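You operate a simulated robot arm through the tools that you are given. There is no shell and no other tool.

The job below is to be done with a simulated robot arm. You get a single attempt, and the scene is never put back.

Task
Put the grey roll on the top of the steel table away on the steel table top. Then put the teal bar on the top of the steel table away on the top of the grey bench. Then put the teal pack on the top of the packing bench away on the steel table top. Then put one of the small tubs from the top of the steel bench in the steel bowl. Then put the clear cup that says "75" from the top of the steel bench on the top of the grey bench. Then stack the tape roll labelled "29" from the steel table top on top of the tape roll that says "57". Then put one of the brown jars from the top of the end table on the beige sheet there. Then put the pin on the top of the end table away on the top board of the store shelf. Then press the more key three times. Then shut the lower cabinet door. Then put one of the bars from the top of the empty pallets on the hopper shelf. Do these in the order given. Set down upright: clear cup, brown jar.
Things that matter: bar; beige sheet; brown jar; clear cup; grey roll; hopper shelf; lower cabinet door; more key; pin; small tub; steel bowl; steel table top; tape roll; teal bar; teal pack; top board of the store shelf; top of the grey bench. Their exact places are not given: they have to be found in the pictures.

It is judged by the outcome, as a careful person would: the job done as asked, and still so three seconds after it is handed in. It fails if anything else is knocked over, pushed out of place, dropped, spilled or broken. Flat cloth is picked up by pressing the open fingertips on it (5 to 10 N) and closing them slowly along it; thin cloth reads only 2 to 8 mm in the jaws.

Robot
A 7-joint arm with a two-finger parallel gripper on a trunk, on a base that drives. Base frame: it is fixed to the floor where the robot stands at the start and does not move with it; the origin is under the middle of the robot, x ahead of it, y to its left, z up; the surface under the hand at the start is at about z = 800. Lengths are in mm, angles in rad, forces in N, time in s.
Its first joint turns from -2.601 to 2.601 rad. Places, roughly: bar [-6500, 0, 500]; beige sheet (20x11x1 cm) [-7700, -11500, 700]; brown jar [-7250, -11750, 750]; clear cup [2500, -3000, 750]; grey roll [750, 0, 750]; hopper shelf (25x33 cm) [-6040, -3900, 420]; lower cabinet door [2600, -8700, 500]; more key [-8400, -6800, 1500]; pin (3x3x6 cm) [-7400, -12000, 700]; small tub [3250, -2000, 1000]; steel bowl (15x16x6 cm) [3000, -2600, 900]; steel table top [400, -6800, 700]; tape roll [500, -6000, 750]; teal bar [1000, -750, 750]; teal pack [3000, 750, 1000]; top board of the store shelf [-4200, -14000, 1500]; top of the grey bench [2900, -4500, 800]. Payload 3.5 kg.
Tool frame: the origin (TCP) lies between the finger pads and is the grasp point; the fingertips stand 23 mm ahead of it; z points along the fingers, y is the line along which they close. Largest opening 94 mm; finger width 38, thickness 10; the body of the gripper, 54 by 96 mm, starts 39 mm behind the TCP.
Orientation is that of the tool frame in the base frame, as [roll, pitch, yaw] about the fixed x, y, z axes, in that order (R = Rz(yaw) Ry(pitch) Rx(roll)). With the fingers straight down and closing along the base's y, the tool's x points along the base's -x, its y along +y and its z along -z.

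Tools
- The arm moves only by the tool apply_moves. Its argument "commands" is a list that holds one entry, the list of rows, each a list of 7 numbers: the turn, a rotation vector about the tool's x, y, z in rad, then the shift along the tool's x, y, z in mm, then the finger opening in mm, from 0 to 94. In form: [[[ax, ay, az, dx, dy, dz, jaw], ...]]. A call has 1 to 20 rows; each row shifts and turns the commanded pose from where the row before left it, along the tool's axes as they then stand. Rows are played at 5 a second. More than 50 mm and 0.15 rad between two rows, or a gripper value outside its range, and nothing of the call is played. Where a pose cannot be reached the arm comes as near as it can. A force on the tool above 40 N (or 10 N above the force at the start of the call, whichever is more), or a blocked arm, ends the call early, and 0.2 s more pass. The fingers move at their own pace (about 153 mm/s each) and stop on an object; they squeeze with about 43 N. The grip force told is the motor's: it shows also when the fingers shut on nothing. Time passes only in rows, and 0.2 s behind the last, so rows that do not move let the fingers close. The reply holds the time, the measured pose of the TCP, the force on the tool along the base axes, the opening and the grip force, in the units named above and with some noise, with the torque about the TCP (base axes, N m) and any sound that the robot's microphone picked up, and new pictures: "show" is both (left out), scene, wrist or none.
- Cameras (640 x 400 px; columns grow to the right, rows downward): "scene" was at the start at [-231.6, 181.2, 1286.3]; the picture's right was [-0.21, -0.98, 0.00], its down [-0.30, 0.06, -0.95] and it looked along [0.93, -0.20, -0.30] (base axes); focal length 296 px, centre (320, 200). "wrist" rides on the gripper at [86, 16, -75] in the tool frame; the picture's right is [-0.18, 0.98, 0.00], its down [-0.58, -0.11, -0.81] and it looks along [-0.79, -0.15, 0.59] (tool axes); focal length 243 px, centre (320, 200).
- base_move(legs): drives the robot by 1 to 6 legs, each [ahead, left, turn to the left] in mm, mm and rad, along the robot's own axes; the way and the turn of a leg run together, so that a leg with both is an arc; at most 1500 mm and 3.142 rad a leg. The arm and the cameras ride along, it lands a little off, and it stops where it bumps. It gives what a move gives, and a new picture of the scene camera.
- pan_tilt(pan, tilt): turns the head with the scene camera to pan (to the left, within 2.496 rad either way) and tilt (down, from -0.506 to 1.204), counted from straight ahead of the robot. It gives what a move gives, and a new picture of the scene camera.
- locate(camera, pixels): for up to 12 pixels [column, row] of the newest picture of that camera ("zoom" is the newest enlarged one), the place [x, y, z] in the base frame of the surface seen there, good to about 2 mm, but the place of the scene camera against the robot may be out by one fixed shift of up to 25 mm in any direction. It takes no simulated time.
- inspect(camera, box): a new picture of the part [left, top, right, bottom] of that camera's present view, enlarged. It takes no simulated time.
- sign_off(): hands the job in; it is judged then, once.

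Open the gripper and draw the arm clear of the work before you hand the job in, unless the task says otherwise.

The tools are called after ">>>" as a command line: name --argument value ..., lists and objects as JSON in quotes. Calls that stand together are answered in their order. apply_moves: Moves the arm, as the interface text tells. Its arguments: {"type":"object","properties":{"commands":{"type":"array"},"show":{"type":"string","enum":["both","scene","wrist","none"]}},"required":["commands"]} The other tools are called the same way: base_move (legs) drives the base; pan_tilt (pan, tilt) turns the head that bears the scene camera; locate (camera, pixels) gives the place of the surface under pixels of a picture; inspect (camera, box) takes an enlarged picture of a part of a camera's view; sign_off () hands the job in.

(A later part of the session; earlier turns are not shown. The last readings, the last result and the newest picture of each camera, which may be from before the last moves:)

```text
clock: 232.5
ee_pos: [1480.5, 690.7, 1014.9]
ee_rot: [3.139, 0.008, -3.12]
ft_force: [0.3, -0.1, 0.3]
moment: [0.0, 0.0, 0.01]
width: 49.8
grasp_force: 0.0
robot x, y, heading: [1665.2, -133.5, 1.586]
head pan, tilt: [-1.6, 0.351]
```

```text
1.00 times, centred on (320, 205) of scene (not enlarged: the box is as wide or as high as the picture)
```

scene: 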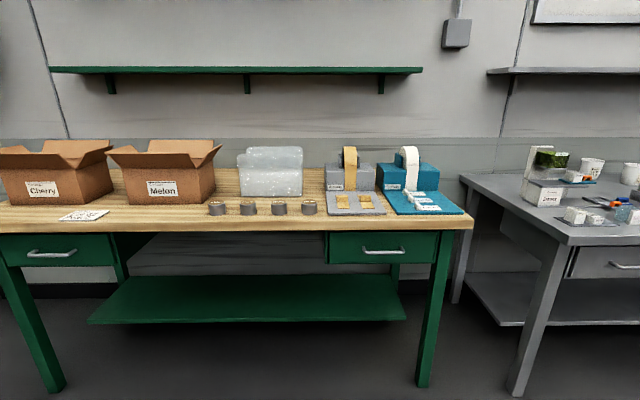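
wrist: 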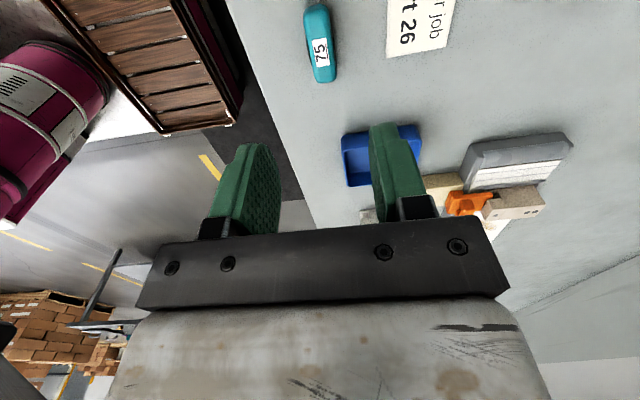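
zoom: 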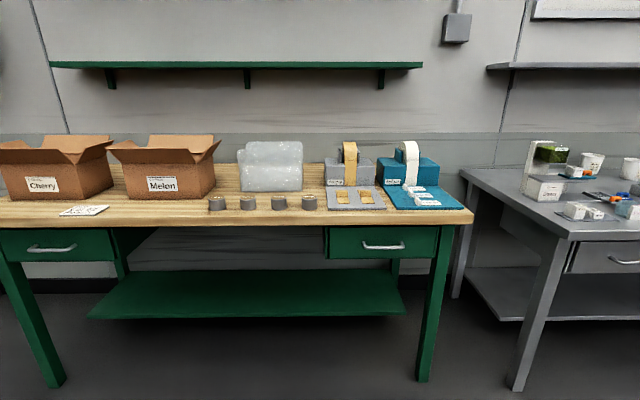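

No clear teal pack outside the boxes yet; I locate the items and enlarge the boxes and the teal device.

>>> locate --camera "scene" --pixels '[[40, 188], [162, 188], [270, 180], [410, 175], [430, 205], [10, 215], [465, 215], [100, 218], [200, 160], [95, 155], [280, 205], [350, 200]]'

>>> inspect --camera "scene" --box '[0, 120, 240, 240]'

>>> inspect --camera "scene" --box '[200, 120, 480, 240]'

```text
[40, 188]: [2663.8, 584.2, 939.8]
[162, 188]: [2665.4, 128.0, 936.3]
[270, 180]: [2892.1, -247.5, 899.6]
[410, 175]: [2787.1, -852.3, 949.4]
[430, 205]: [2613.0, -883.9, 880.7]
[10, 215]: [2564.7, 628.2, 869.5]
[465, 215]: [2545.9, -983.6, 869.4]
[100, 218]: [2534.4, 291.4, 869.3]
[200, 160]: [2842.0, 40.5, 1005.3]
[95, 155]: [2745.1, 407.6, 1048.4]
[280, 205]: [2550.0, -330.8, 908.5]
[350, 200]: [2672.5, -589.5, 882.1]
```

```text
2.67 times, centred on (120, 180) of scene
```

zoom: 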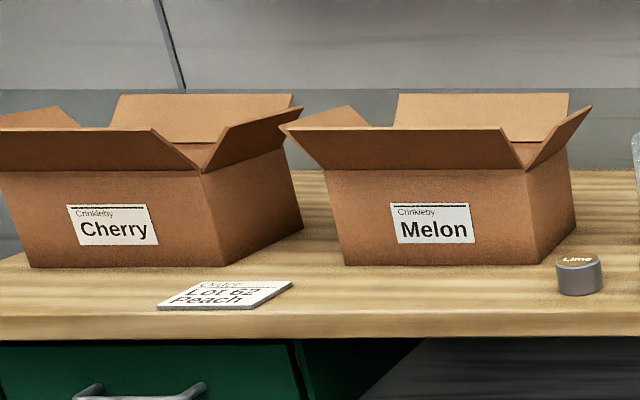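

```text
2.29 times, centred on (340, 180) of scene
```

zoom: 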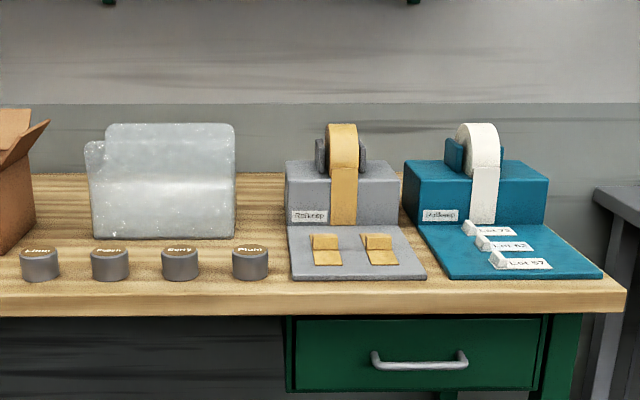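

The pack is likely hidden behind the "Cherry" box (x≈3000, y≈750). I drive forward to look from the left end.

>>> base_move --legs '[[1000, 0, 0]]'

>>> inspect --camera "scene" --box '[160, 80, 480, 280]'

```text
clock: 237.7
ee_pos: [1463.9, 1699.9, 1015.7]
ee_rot: [3.141, 0.007, -3.117]
ft_force: [0.3, -0.3, 0.2]
moment: [-0.02, 0.02, -0.04]
width: 50.2
grasp_force: 0.0
robot x, y, heading: [1652.6, 878.3, 1.59]
head pan, tilt: [-1.6, 0.351]
```

scene: 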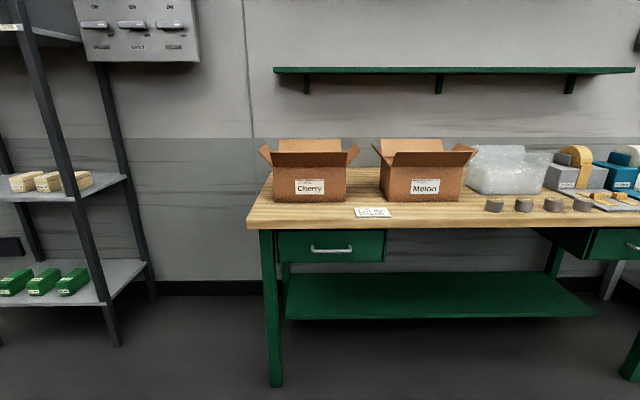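

```text
2.00 times, centred on (320, 180) of scene
```

zoom: 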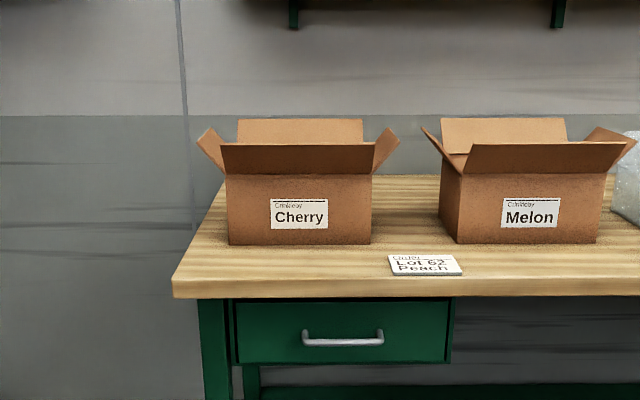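

Still hidden. I check the shelf unit's place on the left before turning toward the bench for a look from above with the wrist camera.

>>> locate --camera "scene" --pixels '[[115, 345], [155, 297], [40, 100], [75, 280], [250, 225], [275, 385], [310, 195], [420, 195], [265, 150], [355, 150], [300, 140], [90, 60]]'

```text
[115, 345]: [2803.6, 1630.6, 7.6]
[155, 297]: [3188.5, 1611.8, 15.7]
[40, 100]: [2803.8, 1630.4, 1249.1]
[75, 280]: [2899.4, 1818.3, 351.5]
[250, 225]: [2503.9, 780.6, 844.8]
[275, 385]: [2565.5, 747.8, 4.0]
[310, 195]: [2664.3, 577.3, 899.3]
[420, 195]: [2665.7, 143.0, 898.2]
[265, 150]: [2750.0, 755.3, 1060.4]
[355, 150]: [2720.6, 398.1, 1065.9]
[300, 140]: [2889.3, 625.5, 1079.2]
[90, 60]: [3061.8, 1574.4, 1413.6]
```

The shelf is well clear (x>2800, y>1600). I turn to face the bench and raise the hand for a look from above.

>>> base_move --legs '[[0, 0, -1.59]]'

>>> apply_moves --commands '[[[0, 0, -0.05, 0, 0, -10, 50], [0, 0, -0.1, 0, 0, -25, 50], [0, 0, -0.12, 0, 0, -30, 50], [0, 0, -0.12, 0, 0, -30, 50], [0, 0, -0.12, 0, 0, -30, 50], [0, 0, -0.12, 0, 0, -30, 50], [0, 0, -0.12, 0, 0, -30, 50], [0, 0, -0.12, 0, 0, -30, 50], [0, 0, -0.12, 0, 0, -30, 50], [0, 0, -0.12, 0, 0, -20, 50], [0, 0, -0.12, 0, 0, -10, 50], [0, 0, 0, 0, 0, 0, 50]]]' --show "both"

```text
clock: 240.4
ee_pos: [2171.7, 1544.4, 1015.8]
ee_rot: [3.139, 0.007, 2.363]
ft_force: [-0.6, -0.5, -0.3]
moment: [-0.04, 0.03, 0.01]
width: 49.9
grasp_force: 0.1
robot x, y, heading: [1711.2, 837.6, 0.79]
head pan, tilt: [-1.6, 0.351]
stopped in leg 1: the robot was blocked; the commanded pose is now the measured one
```

scene: 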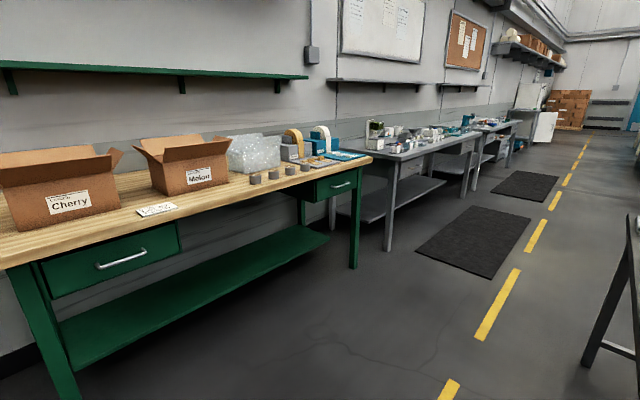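

```text
clock: 243.0
ee_pos: [2191.1, 1574.8, 1220.1]
ee_rot: [3.132, 0.03, -2.689]
ft_force: [0.2, -0.7, 0.2]
moment: [0.02, -0.01, -0.02]
width: 50.0
grasp_force: 0.1
out of reach, approached as far as the arm can: row 7, 8, 9, 10, 11
robot x, y, heading: [1713.2, 837.6, 0.79]
head pan, tilt: [-1.6, 0.351]
```

scene: 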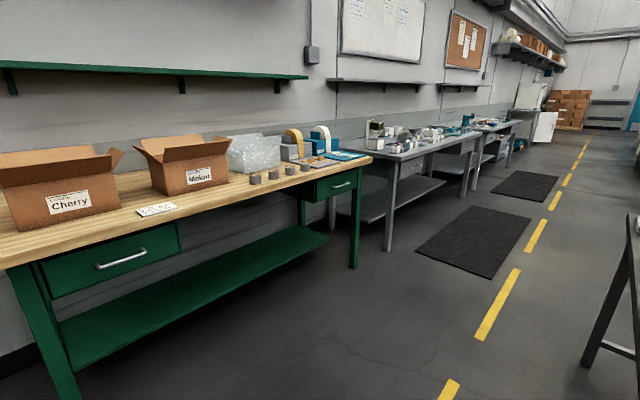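
wrist: 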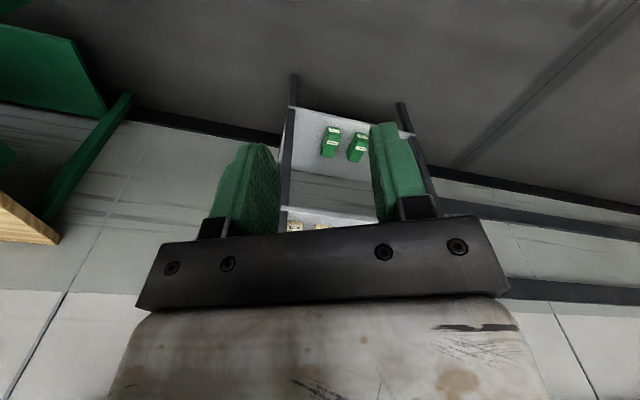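

The base was blocked while turning — something at its rear, maybe the first table. I look back with the head to see what it touched.

>>> pan_tilt --pan 2.45 --tilt 0.6

>>> pan_tilt --pan -2.45 --tilt 0.6

```text
clock: 246.3
ee_pos: [2191.2, 1574.4, 1221.2]
ee_rot: [3.132, 0.028, -2.69]
ft_force: [0.3, 0.6, -0.6]
moment: [-0.04, -0.02, -0.01]
width: 49.9
grasp_force: 0.1
robot x, y, heading: [1711.1, 839.8, 0.786]
head pan, tilt: [2.45, 0.6]
```

scene: 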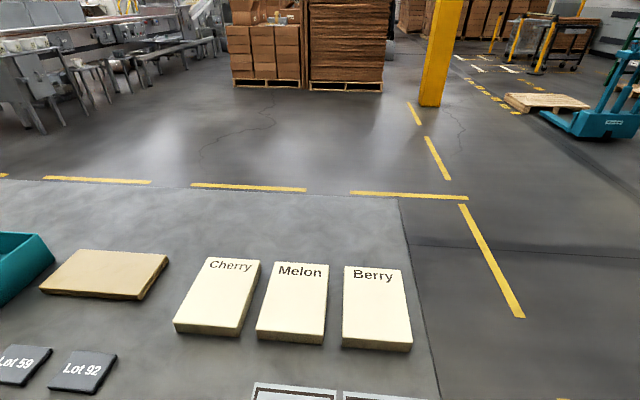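

```text
clock: 250.2
ee_pos: [2190.8, 1574.7, 1220.6]
ee_rot: [3.132, 0.029, -2.691]
ft_force: [0.1, 0.8, 0.8]
moment: [-0.01, -0.01, 0.02]
width: 49.9
grasp_force: 0.0
robot x, y, heading: [1716.7, 834.1, 0.791]
head pan, tilt: [-2.45, 0.6]
```

scene: 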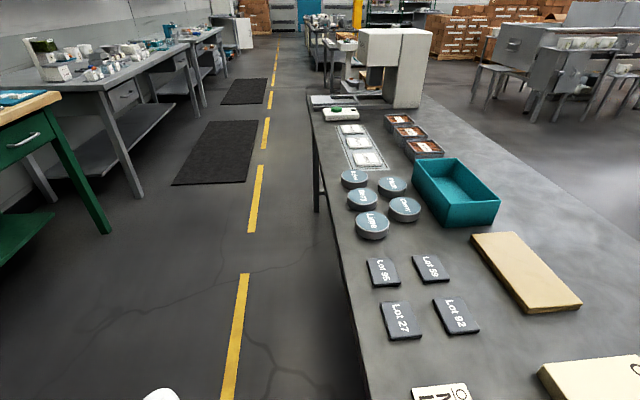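

Items on the first table look undisturbed; the base's rear reached that table's edge. I locate the edge to keep clear.

>>> locate --camera "scene" --pixels '[[340, 290], [318, 150], [365, 390], [235, 330], [110, 235], [60, 100]]'

```text
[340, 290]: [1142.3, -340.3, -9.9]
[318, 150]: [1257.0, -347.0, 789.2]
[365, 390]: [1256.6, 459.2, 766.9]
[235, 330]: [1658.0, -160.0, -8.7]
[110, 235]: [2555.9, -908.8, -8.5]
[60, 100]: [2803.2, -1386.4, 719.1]
```

The table edge is at x=1257; I need more room. I shift about 170 mm toward +x, then finish the turn.

>>> base_move --legs '[[110, -110, 0], [0, 0, -0.79]]'

>>> inspect --camera "wrist" --box '[0, 0, 640, 400]'

>>> pan_tilt --pan 0.0 --tilt 0.4

```text
clock: 253.6
ee_pos: [2728.2, 1015.4, 1219.9]
ee_rot: [3.133, 0.029, 2.804]
ft_force: [-1.1, 0.7, -0.8]
moment: [-0.01, 0.0, 0.03]
width: 50.0
grasp_force: 0.2
robot x, y, heading: [1867.8, 834.5, -0.003]
head pan, tilt: [-2.45, 0.6]
```

scene: 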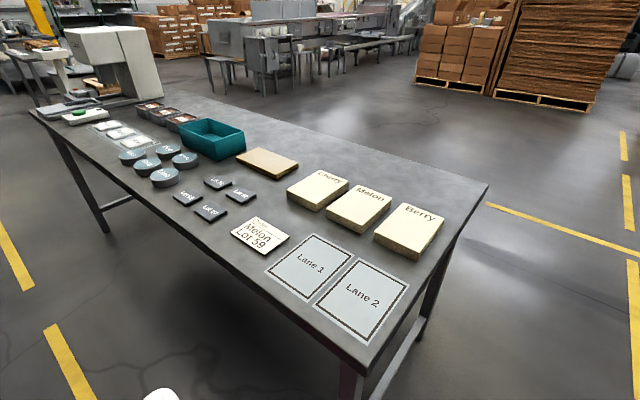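

```text
1.00 times, centred on (320, 200) of wrist (not enlarged: the box is as wide or as high as the picture)
```

zoom: 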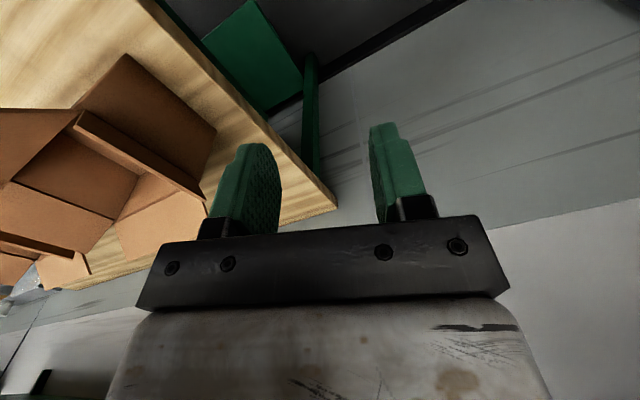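

```text
clock: 255.8
ee_pos: [2728.7, 1013.2, 1219.5]
ee_rot: [3.133, 0.028, 2.801]
ft_force: [0.7, 0.8, 0.8]
moment: [0.01, -0.02, 0.03]
width: 49.8
grasp_force: 0.0
robot x, y, heading: [1865.2, 833.5, -0.001]
head pan, tilt: [0.0, 0.4]
```

scene: 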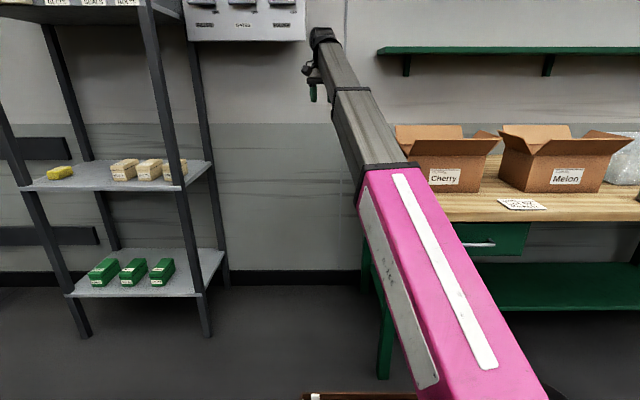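

I turn the hand so that its camera looks behind and into the Cherry box.

>>> apply_moves --commands '[[[0, 0, 0.07, 0, 0, 0, 50], [0, 0, 0.12, 0, 0, 0, 50], [0, 0, 0.12, 0, 0, 0, 50], [0, 0, 0.12, 0, 0, 0, 50], [0, 0, 0.12, 0, 0, 0, 50], [0, 0, 0.05, 0, 0, 0, 50], [0, 0, 0, 0, 0, 0, 50]]]' --show "wrist"

```text
clock: 257.4
ee_pos: [2728.6, 1014.3, 1219.3]
ee_rot: [3.117, 0.02, 2.201]
ft_force: [-0.2, -0.1, -0.4]
moment: [-0.01, -0.02, -0.01]
width: 49.7
grasp_force: 0.0
robot x, y, heading: [1866.0, 838.8, -0.003]
head pan, tilt: [0.0, 0.4]
```

wrist: 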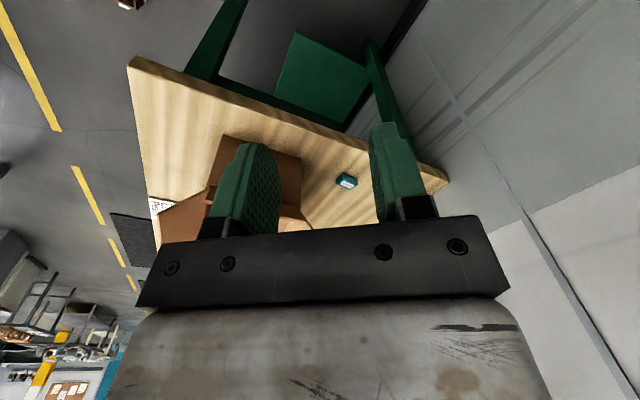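

A small teal pack is visible at (347, 181), behind the Cherry box. I locate it and the box surfaces.

>>> locate --camera "wrist" --pixels '[[347, 181], [338, 184], [357, 180], [345, 175], [348, 188], [302, 160], [300, 215], [440, 180], [320, 150], [340, 215], [285, 140], [440, 190]]'

>>> inspect --camera "wrist" --box '[270, 130, 430, 230]'

```text
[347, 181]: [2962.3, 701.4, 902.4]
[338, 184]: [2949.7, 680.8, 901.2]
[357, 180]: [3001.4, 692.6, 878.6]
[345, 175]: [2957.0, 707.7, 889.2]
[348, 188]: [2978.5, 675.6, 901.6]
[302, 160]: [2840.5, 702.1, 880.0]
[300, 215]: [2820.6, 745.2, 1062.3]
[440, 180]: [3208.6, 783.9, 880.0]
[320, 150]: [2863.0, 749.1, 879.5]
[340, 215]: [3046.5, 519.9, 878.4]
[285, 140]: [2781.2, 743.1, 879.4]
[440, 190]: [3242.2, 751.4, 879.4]
```

```text
4.00 times, centred on (350, 180) of wrist
```

zoom: 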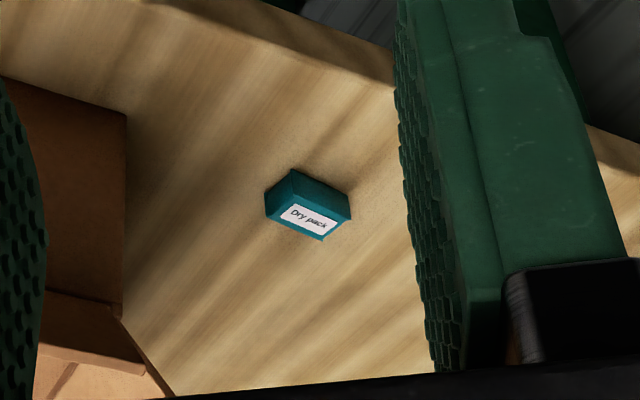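

The pack ("Dry pack") is at about (2963, 693), top z≈902, 70 mm behind the rear flap. Before approaching from the side I check my own base outline by looking down.

>>> pan_tilt --pan 0.0 --tilt 1.2

>>> locate --camera "scene" --pixels '[[100, 100], [200, 100], [320, 60], [320, 120], [320, 200], [100, 200], [200, 200], [450, 100], [500, 200], [320, 300], [100, 300], [500, 300]]'

>>> pan_tilt --pan 1.6 --tilt 1.2

>>> pan_tilt --pan -1.6 --tilt 1.2

```text
clock: 258.6
ee_pos: [2728.6, 1012.9, 1220.0]
ee_rot: [3.12, 0.018, 2.201]
ft_force: [0.1, -1.4, 0.2]
moment: [0.02, 0.01, 0.0]
width: 50.0
grasp_force: 0.0
robot x, y, heading: [1868.4, 835.4, -0.007]
head pan, tilt: [0.0, 1.201]
```

scene: 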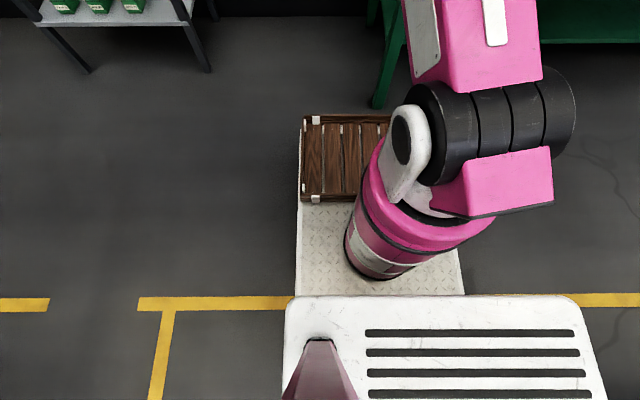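

```text
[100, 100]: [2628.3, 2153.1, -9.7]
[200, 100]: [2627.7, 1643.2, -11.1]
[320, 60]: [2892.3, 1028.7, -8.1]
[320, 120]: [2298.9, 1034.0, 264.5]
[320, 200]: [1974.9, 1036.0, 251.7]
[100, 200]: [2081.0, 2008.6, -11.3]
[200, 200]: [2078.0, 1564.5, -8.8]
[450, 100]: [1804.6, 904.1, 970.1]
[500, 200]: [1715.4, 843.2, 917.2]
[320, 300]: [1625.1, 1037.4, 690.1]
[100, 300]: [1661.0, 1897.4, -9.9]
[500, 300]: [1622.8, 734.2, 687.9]
```

```text
clock: 260.2
ee_pos: [2727.8, 1014.0, 1219.9]
ee_rot: [3.119, 0.018, 2.202]
ft_force: [0.0, 0.0, 0.7]
moment: [0.01, 0.01, -0.02]
width: 49.9
grasp_force: 0.0
robot x, y, heading: [1867.5, 834.4, -0.004]
head pan, tilt: [1.6, 1.201]
```

scene: 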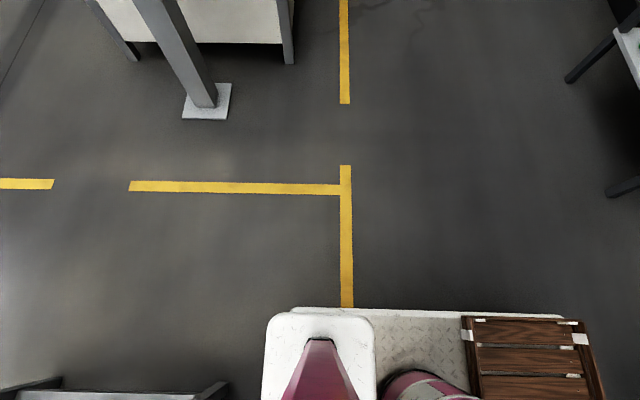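

```text
clock: 263.0
ee_pos: [2727.8, 1014.0, 1219.9]
ee_rot: [3.118, 0.019, 2.202]
ft_force: [0.0, -0.4, -0.4]
moment: [-0.01, -0.03, 0.03]
width: 49.7
grasp_force: 0.1
robot x, y, heading: [1867.2, 837.0, -0.003]
head pan, tilt: [-1.6, 1.201]
```

scene: 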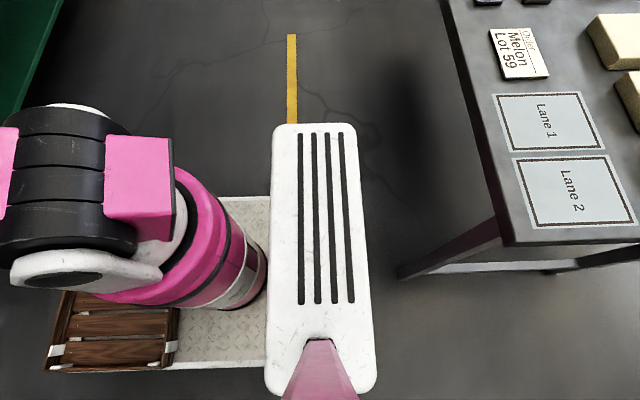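

My base spans roughly x −480…+440, y ±270 in its own frame, which explains the bump. I locate the pack's corners in the enlarged picture.

>>> locate --camera "zoom" --pixels '[[294, 176], [346, 194], [322, 234], [272, 210], [310, 215], [290, 200], [330, 210], [268, 188], [350, 212]]'

>>> pan_tilt --pan -0.3 --tilt 0.2

```text
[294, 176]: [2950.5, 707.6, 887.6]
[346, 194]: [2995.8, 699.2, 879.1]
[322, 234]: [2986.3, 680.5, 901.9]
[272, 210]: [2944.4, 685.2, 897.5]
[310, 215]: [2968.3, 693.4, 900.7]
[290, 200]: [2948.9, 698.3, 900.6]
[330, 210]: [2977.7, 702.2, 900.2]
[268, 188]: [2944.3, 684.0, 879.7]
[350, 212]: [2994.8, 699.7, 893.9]
```

```text
clock: 264.4
ee_pos: [2728.1, 1013.6, 1220.7]
ee_rot: [3.118, 0.019, 2.201]
ft_force: [-0.7, 0.8, 0.6]
moment: [0.02, -0.02, -0.04]
width: 50.0
grasp_force: 0.1
robot x, y, heading: [1870.2, 835.2, -0.004]
head pan, tilt: [-0.3, 0.201]
```

scene: 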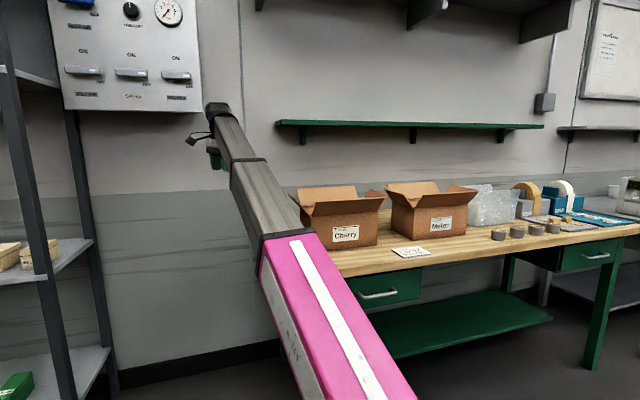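

>>> locate --camera "scene" --pixels '[[278, 123], [413, 128], [300, 145], [250, 180], [310, 195], [330, 187], [150, 100], [75, 100], [440, 20], [260, 5]]'

```text
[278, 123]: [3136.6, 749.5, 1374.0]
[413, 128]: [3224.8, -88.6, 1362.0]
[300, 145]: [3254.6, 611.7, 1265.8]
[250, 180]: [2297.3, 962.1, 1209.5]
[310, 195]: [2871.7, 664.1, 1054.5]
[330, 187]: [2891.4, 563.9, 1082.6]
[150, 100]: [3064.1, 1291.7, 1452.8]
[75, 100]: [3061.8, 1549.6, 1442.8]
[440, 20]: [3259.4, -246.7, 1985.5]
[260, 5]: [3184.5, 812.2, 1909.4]
```

I strafe left, turn right by 0.85 and come diagonally toward the pack, hand high above the box flaps (z≈1095).

>>> base_move --legs '[[0, 465, 0], [0, 0, -0.85], [280, 315, 0]]'

>>> inspect --camera "wrist" --box '[0, 0, 640, 400]'

```text
clock: 271.6
ee_pos: [2986.7, 752.1, 1220.7]
ee_rot: [3.118, 0.02, 1.341]
ft_force: [0.1, 0.0, 0.3]
moment: [-0.04, 0.03, 0.0]
width: 50.0
grasp_force: 0.1
robot x, y, heading: [2288.0, 1288.5, -0.867]
head pan, tilt: [-0.3, 0.201]
```

scene: 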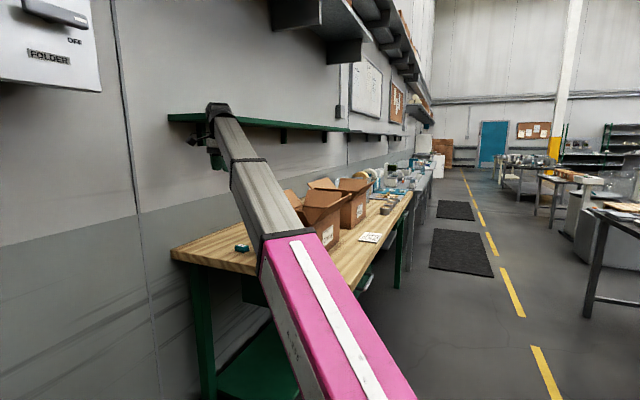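

```text
1.00 times, centred on (320, 200) of wrist (not enlarged: the box is as wide or as high as the picture)
```

zoom: 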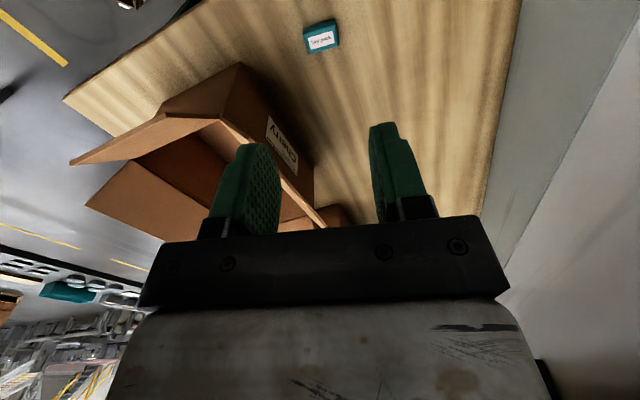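

Now the pack shows at (321, 37) and the box's rear flap at (290, 175). I locate both.

>>> locate --camera "zoom" --pixels '[[305, 37], [338, 33], [335, 22], [306, 28], [310, 52], [338, 46], [322, 40], [300, 155], [322, 222], [250, 150], [245, 66], [275, 185]]'

>>> inspect --camera "wrist" --box '[270, 0, 370, 62]'

```text
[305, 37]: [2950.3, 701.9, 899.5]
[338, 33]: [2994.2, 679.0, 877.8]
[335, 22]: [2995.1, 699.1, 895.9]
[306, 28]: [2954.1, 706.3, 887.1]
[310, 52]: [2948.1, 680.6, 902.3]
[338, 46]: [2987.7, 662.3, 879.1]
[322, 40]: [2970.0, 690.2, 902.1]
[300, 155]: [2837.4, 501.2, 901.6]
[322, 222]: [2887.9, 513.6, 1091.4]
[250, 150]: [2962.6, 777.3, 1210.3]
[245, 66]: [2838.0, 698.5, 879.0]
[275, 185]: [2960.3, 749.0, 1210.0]
```

```text
6.40 times, centred on (320, 31) of wrist
```

zoom: 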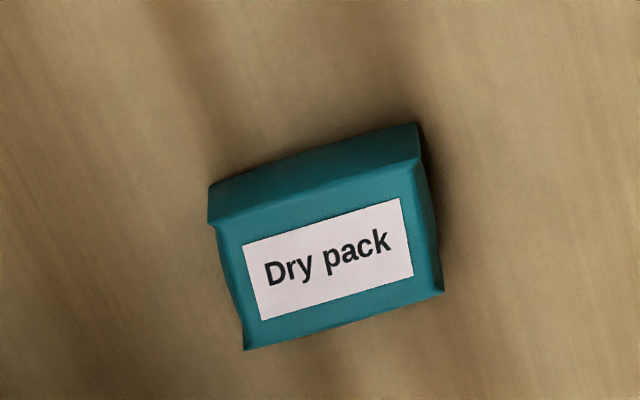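

Pack: x 2948–2994, y 676–708, top 902; rear flap reaches x≤2888 at z≈1091. I check the height of my forearm near the wrist to be sure it clears the flaps when the hand is low.

>>> inspect --camera "scene" --box '[150, 80, 390, 280]'

>>> locate --camera "scene" --pixels '[[214, 108], [226, 125], [235, 145], [245, 165], [212, 150], [216, 165], [232, 185], [265, 230], [198, 140], [300, 260]]'

```text
2.00 times, centred on (270, 180) of scene
```

zoom: 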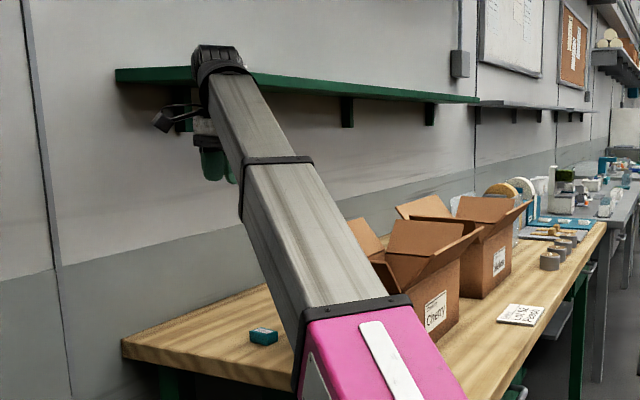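

```text
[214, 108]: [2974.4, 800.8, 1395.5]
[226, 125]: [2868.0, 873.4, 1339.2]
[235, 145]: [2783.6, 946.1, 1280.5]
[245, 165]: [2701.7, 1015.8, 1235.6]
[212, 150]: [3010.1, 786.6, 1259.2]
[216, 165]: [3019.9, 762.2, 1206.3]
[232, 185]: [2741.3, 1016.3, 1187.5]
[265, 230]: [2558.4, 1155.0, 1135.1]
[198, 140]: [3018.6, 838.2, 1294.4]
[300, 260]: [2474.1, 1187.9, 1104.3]
```

The forearm slopes down toward the robot, so a vertical approach would bring it near the flaps. I'll tilt the hand 0.6 rad (fingers toward −y) with the jaws closing along x, so wrist and forearm stay on the +y side, and go to a pre-grasp point.

>>> apply_moves --commands '[[[0, 0, -0.115, 0, 0, 0, 50], [0, 0, -0.115, 0, 0, 0, 60], [0.018, -0.08, 0, 0, 0, 0, 70], [0, -0.1, 0, 0, 0, 0, 75], [0, -0.1, 0, 0, 0, 0, 75], [0, -0.1, 0, 0, 0, 0, 75], [0, -0.1, 0, 0, 0, 0, 75], [0, -0.095, 0, 0, 0, 0, 75], [0, 0, 0, 0, 0, 0, 75]]]' --show "both"

```text
clock: 273.6
ee_pos: [2986.7, 751.9, 1220.6]
ee_rot: [3.141, 0.6, 1.57]
ft_force: [0.3, 0.0, -0.4]
moment: [-0.02, -0.02, 0.02]
width: 75.0
grasp_force: 0.0
robot x, y, heading: [2291.9, 1290.1, -0.864]
head pan, tilt: [-0.3, 0.201]
```

scene: 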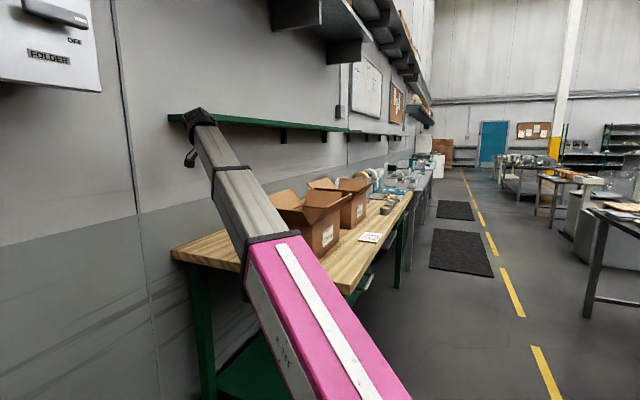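
wrist: 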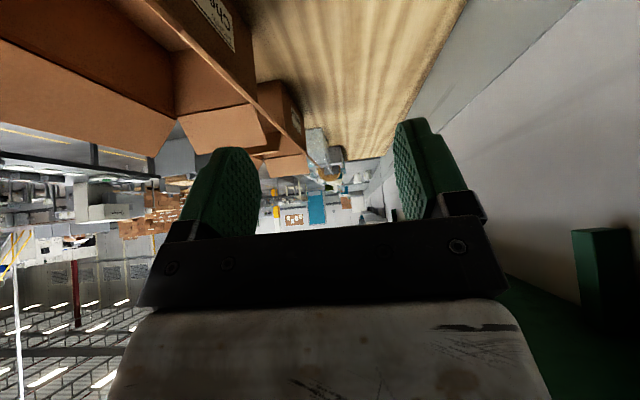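

The hand is tilted. I move to the pre-grasp point (2971, 766, 1010) beside the box.

>>> apply_moves --commands '[[[0, 0, 0, 9, -1, 12, 75], [0, 0, 0, 18, -2, 23, 75], [0, 0, 0, 20, -3, 25, 75], [0, 0, 0, 20, -3, 25, 75], [0, 0, 0, 20, -3, 25, 75], [0, 0, 0, 20, -2, 25, 75], [0, 0, 0, 15, -1, 20, 75], [0, 0, 0, 8, -1, 10, 75], [0, 0, 0, 0, 0, 0, 75]]]' --show "both"

```text
clock: 275.6
ee_pos: [2970.2, 764.7, 1010.7]
ee_rot: [-3.141, 0.598, 1.569]
ft_force: [0.3, 0.6, 0.6]
moment: [0.0, -0.03, -0.01]
width: 74.7
grasp_force: 0.1
robot x, y, heading: [2289.8, 1289.6, -0.873]
head pan, tilt: [-0.3, 0.201]
```

scene: 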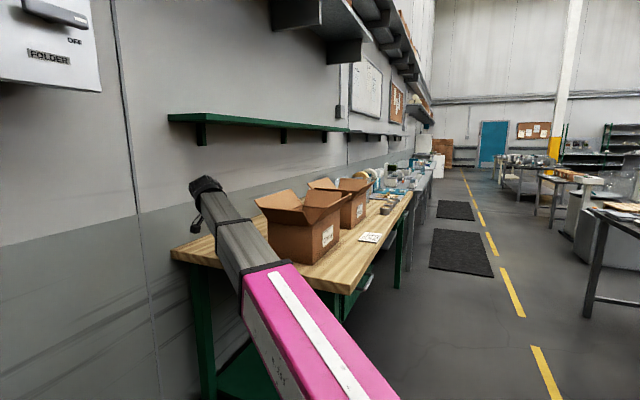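
wrist: 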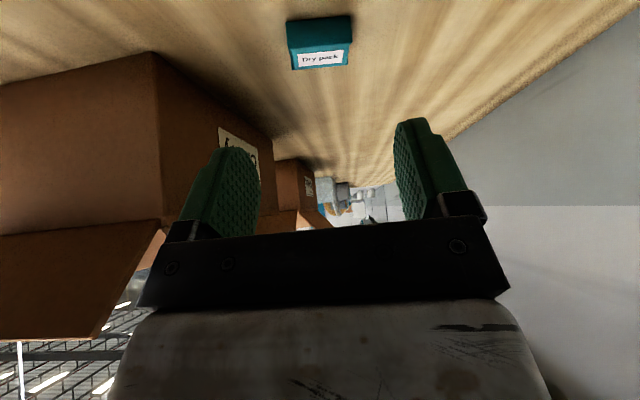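

The pack is at (320, 45), nicely between the finger lines, and the arm is clear of the flaps. I locate its faces again.

>>> locate --camera "wrist" --pixels '[[290, 45], [350, 40], [287, 25], [350, 20], [295, 68], [346, 64], [320, 18], [320, 45], [320, 66], [275, 130]]'

```text
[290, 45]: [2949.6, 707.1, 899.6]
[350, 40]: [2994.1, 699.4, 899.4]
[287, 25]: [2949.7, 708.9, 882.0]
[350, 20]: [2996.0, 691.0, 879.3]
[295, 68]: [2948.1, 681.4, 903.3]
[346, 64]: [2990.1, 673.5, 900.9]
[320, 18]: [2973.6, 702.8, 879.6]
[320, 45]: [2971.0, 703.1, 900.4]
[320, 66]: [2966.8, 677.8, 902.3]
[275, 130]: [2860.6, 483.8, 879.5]
```

Pack's front edge is turned by −0.17 rad; I align the hand with it, then slide in along the tool axis to the pack.

>>> apply_moves --commands '[[[0.048, 0, 0.07, 0, 0, 0, 75], [0.048, 0, 0.07, 0, 0, 0, 75], [0, 0, 0, 0, 1, 10, 75], [0, 0, 0, -0.5, 2, 20, 75], [0, 0, 0, -0.5, 3, 22, 75], [0, 0, 0, -0.5, 3, 22, 75], [0, 0, 0, -0.5, 2, 20, 75], [0, 0, 0, -0.5, 1, 14, 75], [0, 0, 0, -0.4, 1, 8, 75], [0, 0, 0, 0, 0, 0, 75]]]' --show "both"

```text
clock: 277.8
ee_pos: [2971.7, 697.4, 917.2]
ee_rot: [-3.141, 0.599, 1.4]
ft_force: [-1.1, -0.2, -0.4]
moment: [0.01, -0.04, 0.01]
width: 75.0
grasp_force: 0.1
robot x, y, heading: [2293.5, 1291.0, -0.867]
head pan, tilt: [-0.3, 0.201]
```

scene: 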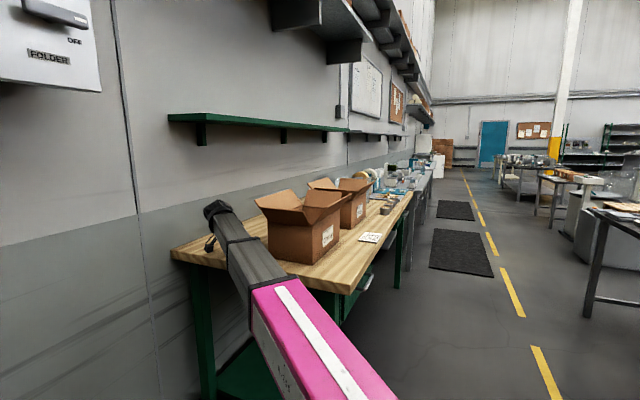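
wrist: 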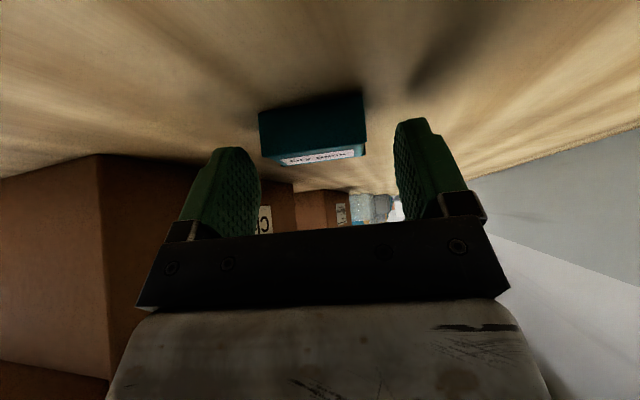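

The pack sits between the fingers at (312, 130). I advance the last 7 mm and close.

>>> apply_moves --commands '[[[0, 0, 0, -0.6, 0, 4, 75], [0, 0, 0, -0.6, 0, 3, 75], [0, 0, 0, 0, 0, 0, 75], [0, 0, 0, 0, 0, 0, 55], [0, 0, 0, 0, 0, 0, 40], [0, 0, 0, 0, 0, 0, 30], [0, 0, 0, 0, 0, 0, 30]]]' --show "wrist"

```text
clock: 279.4
ee_pos: [2970.8, 692.1, 910.3]
ee_rot: [3.14, 0.598, 1.4]
ft_force: [0.1, 0.0, -0.6]
moment: [0.0, 0.0, -0.04]
width: 48.7
grasp_force: 43.4
robot x, y, heading: [2287.1, 1294.2, -0.868]
head pan, tilt: [-0.3, 0.201]
```

wrist: 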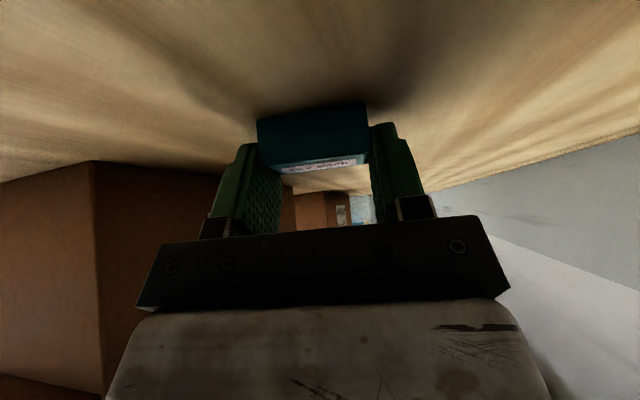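

Gripped at 48.7 mm. I lift straight up first, then back out along the tool axis and up.

>>> apply_moves --commands '[[[0, 0, 0, -3, 0, -4, 30], [0, 0, 0, -6, 0, -8, 30], [0, 0, 0, -9, 0, -12, 30], [0, 0, 0, -6, 0, -12, 30], [0, 0, 0, 0, 0, -20, 30], [0, 0, 0, 0, 0, -25, 30], [0, 0, 0, 0, 0, -25, 30], [0, 0, 0, 0, 0, -25, 30], [0, 0, 0, -15, 0, -25, 30], [0, 0, 0, -17, 0, -25, 30], [0, 0, 0, -17, 0, -25, 30], [0, 0, 0, -10, 0, -15, 30], [0, 0, 0, 0, 0, 0, 30]]]' --show "both"

```text
clock: 282.2
ee_pos: [2980.1, 747.0, 1141.4]
ee_rot: [3.14, 0.598, 1.399]
ft_force: [0.0, 0.7, -0.3]
moment: [0.01, -0.01, 0.0]
width: 48.8
grasp_force: 42.7
robot x, y, heading: [2289.3, 1290.4, -0.868]
head pan, tilt: [-0.3, 0.201]
```

scene: 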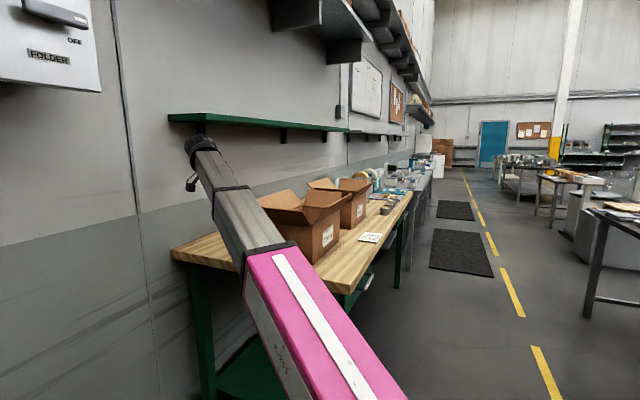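
wrist: 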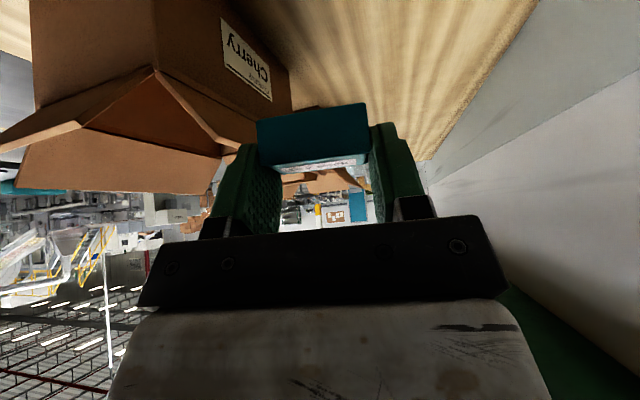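

The pack is held. I back straight out of the corner, turn toward −y and drive down the aisle at x≈1640.

>>> base_move --legs '[[-500, 0, 0], [0, 0, -0.703], [0, -326, 0], [1500, 0, 0]]'

>>> pan_tilt --pan 0.0 --tilt 0.35

```text
clock: 295.9
ee_pos: [1809.6, -704.9, 1141.2]
ee_rot: [3.142, 0.599, 0.693]
ft_force: [-1.5, 0.5, -0.6]
moment: [0.01, 0.0, 0.0]
width: 48.9
grasp_force: 43.3
robot x, y, heading: [1635.2, 158.5, -1.575]
head pan, tilt: [-0.3, 0.201]
```

scene: 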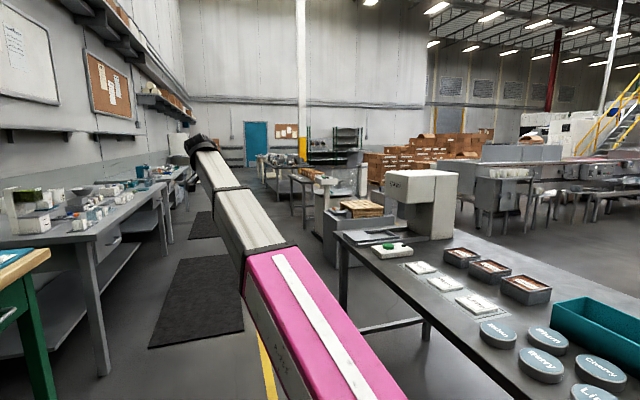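

```text
clock: 296.7
ee_pos: [1809.6, -704.1, 1140.8]
ee_rot: [-3.14, 0.598, 0.692]
ft_force: [-0.1, -0.3, -1.4]
moment: [-0.01, 0.0, 0.01]
width: 48.9
grasp_force: 43.1
robot x, y, heading: [1638.0, 152.2, -1.573]
head pan, tilt: [0.0, 0.351]
```

scene: 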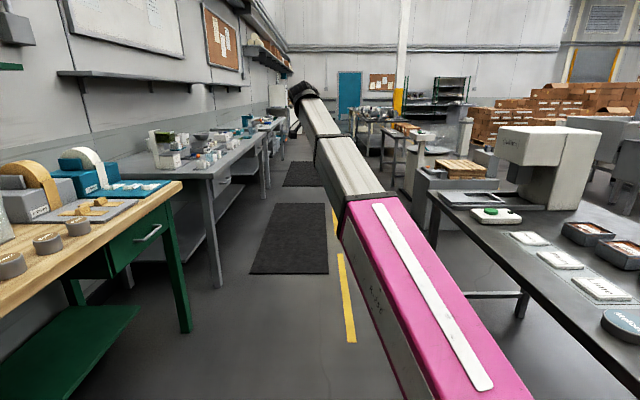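

The way ahead is open. I drive on down the aisle toward the steel table.

>>> base_move --legs '[[1500, 0, 0], [1500, 0, 0], [1500, 0, 0], [1200, 0, 0]]'

>>> pan_tilt --pan -0.9 --tilt 0.4

```text
clock: 323.9
ee_pos: [1731.1, -6403.3, 1140.8]
ee_rot: [3.141, 0.599, 0.684]
ft_force: [1.0, 0.0, -0.6]
moment: [0.02, -0.01, -0.03]
width: 48.5
grasp_force: 42.9
robot x, y, heading: [1567.6, -5539.6, -1.585]
head pan, tilt: [0.0, 0.351]
```

scene: 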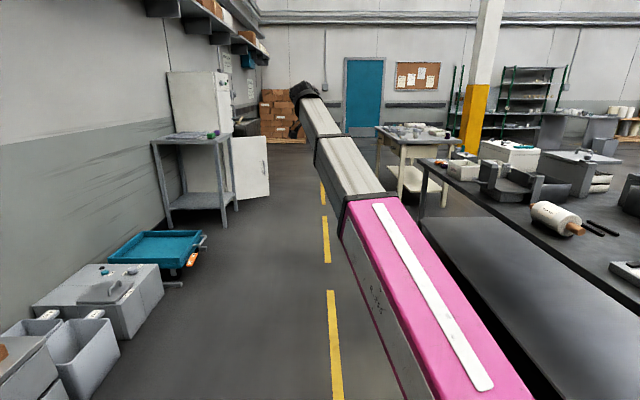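

```text
clock: 325.1
ee_pos: [1731.7, -6403.0, 1140.9]
ee_rot: [3.141, 0.597, 0.684]
ft_force: [0.0, 0.4, -0.7]
moment: [0.02, 0.01, -0.02]
width: 48.9
grasp_force: 43.2
robot x, y, heading: [1570.7, -5545.1, -1.581]
head pan, tilt: [-0.901, 0.4]
```

scene: 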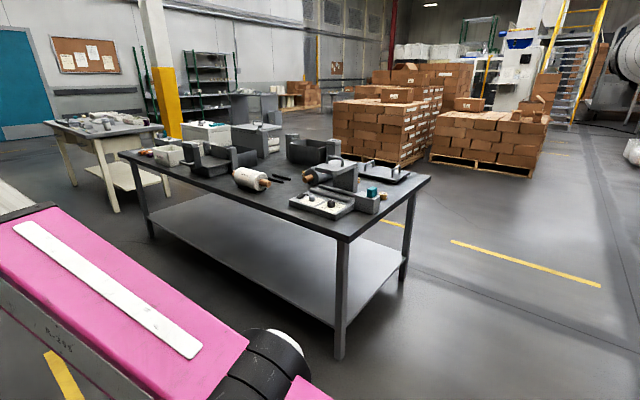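

The steel table's east side is in view. I enlarge and locate free room near its edge.

>>> inspect --camera "scene" --box '[110, 120, 430, 250]'

>>> locate --camera "scene" --pixels '[[345, 240], [430, 178], [290, 205], [260, 195], [300, 215], [270, 180], [220, 185], [180, 170], [305, 195], [125, 155], [250, 205], [285, 178]]'

```text
2.00 times, centred on (270, 185) of scene
```

zoom: 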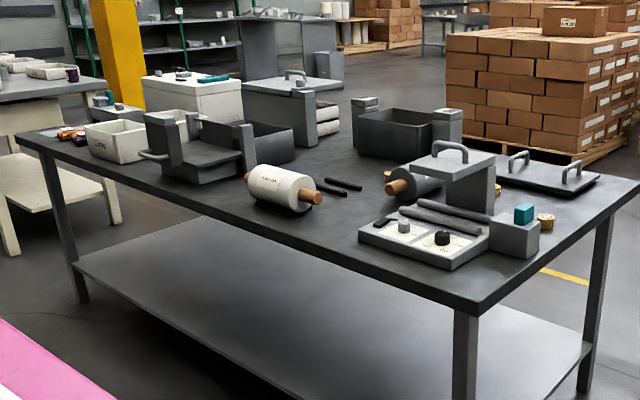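

```text
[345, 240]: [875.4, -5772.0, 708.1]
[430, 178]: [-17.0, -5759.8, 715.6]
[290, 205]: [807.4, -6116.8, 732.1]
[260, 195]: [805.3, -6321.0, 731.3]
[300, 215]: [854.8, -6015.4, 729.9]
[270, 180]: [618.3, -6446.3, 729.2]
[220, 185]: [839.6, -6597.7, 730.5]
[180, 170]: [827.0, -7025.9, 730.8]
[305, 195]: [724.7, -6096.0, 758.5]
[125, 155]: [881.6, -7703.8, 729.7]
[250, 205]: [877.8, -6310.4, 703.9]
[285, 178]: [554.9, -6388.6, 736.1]
```

There's a free spot at about (770, −6225) between the white roll and the stand. I drive on 510 mm and turn right to face the table.

>>> base_move --legs '[[510, 65, 0], [0, 0, -1.56]]'

>>> pan_tilt --pan 0.0 --tilt 0.5

>>> inspect --camera "wrist" --box '[0, 0, 640, 400]'

```text
clock: 331.9
ee_pos: [763.6, -6214.4, 1140.1]
ee_rot: [-3.14, 0.599, -0.888]
ft_force: [-0.3, -0.2, -0.6]
moment: [0.01, -0.01, 0.02]
width: 49.0
grasp_force: 42.6
robot x, y, heading: [1625.6, -6051.1, 3.129]
head pan, tilt: [-0.901, 0.4]
```

scene: 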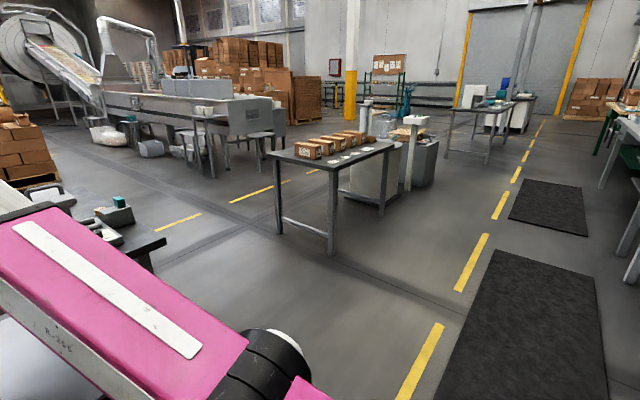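

```text
clock: 333.1
ee_pos: [763.5, -6216.0, 1140.4]
ee_rot: [-3.14, 0.599, -0.886]
ft_force: [-0.9, 1.0, -0.8]
moment: [-0.03, 0.01, 0.02]
width: 48.6
grasp_force: 43.0
robot x, y, heading: [1624.5, -6054.3, 3.132]
head pan, tilt: [0.0, 0.499]
```

scene: 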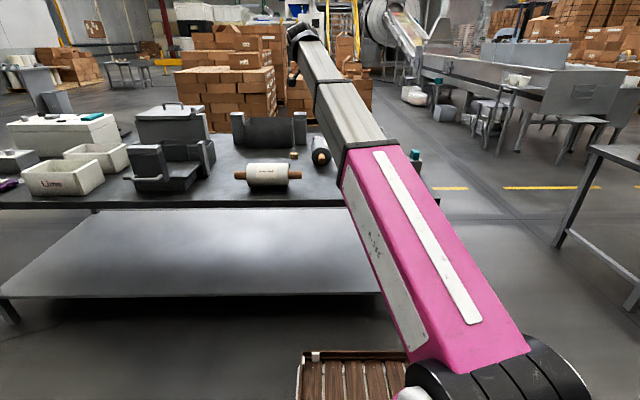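

```text
1.00 times, centred on (320, 200) of wrist (not enlarged: the box is as wide or as high as the picture)
```

zoom: 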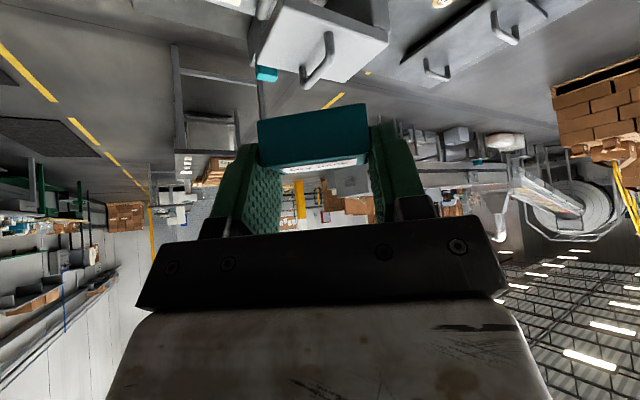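

The spot below is hidden by the hand, so I locate the white roll's near handle and other neighbours in the scene view.

>>> locate --camera "scene" --pixels '[[300, 173], [294, 176], [240, 176], [268, 175], [320, 157], [295, 155], [330, 175], [325, 190], [310, 185], [340, 180]]'

>>> inspect --camera "scene" --box '[220, 120, 380, 220]'

```text
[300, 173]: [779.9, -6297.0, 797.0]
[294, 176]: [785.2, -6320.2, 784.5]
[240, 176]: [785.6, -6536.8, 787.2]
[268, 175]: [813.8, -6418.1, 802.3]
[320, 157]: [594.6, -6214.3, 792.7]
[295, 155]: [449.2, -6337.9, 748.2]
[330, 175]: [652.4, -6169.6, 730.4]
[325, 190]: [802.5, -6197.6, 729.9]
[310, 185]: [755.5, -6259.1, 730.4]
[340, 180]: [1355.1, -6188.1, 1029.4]
```

```text
4.00 times, centred on (300, 170) of scene
```

zoom: 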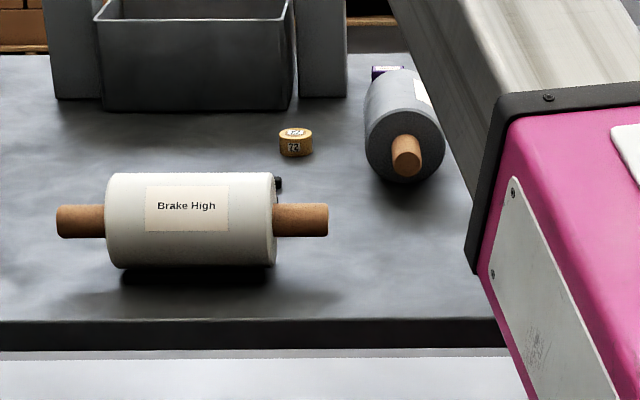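

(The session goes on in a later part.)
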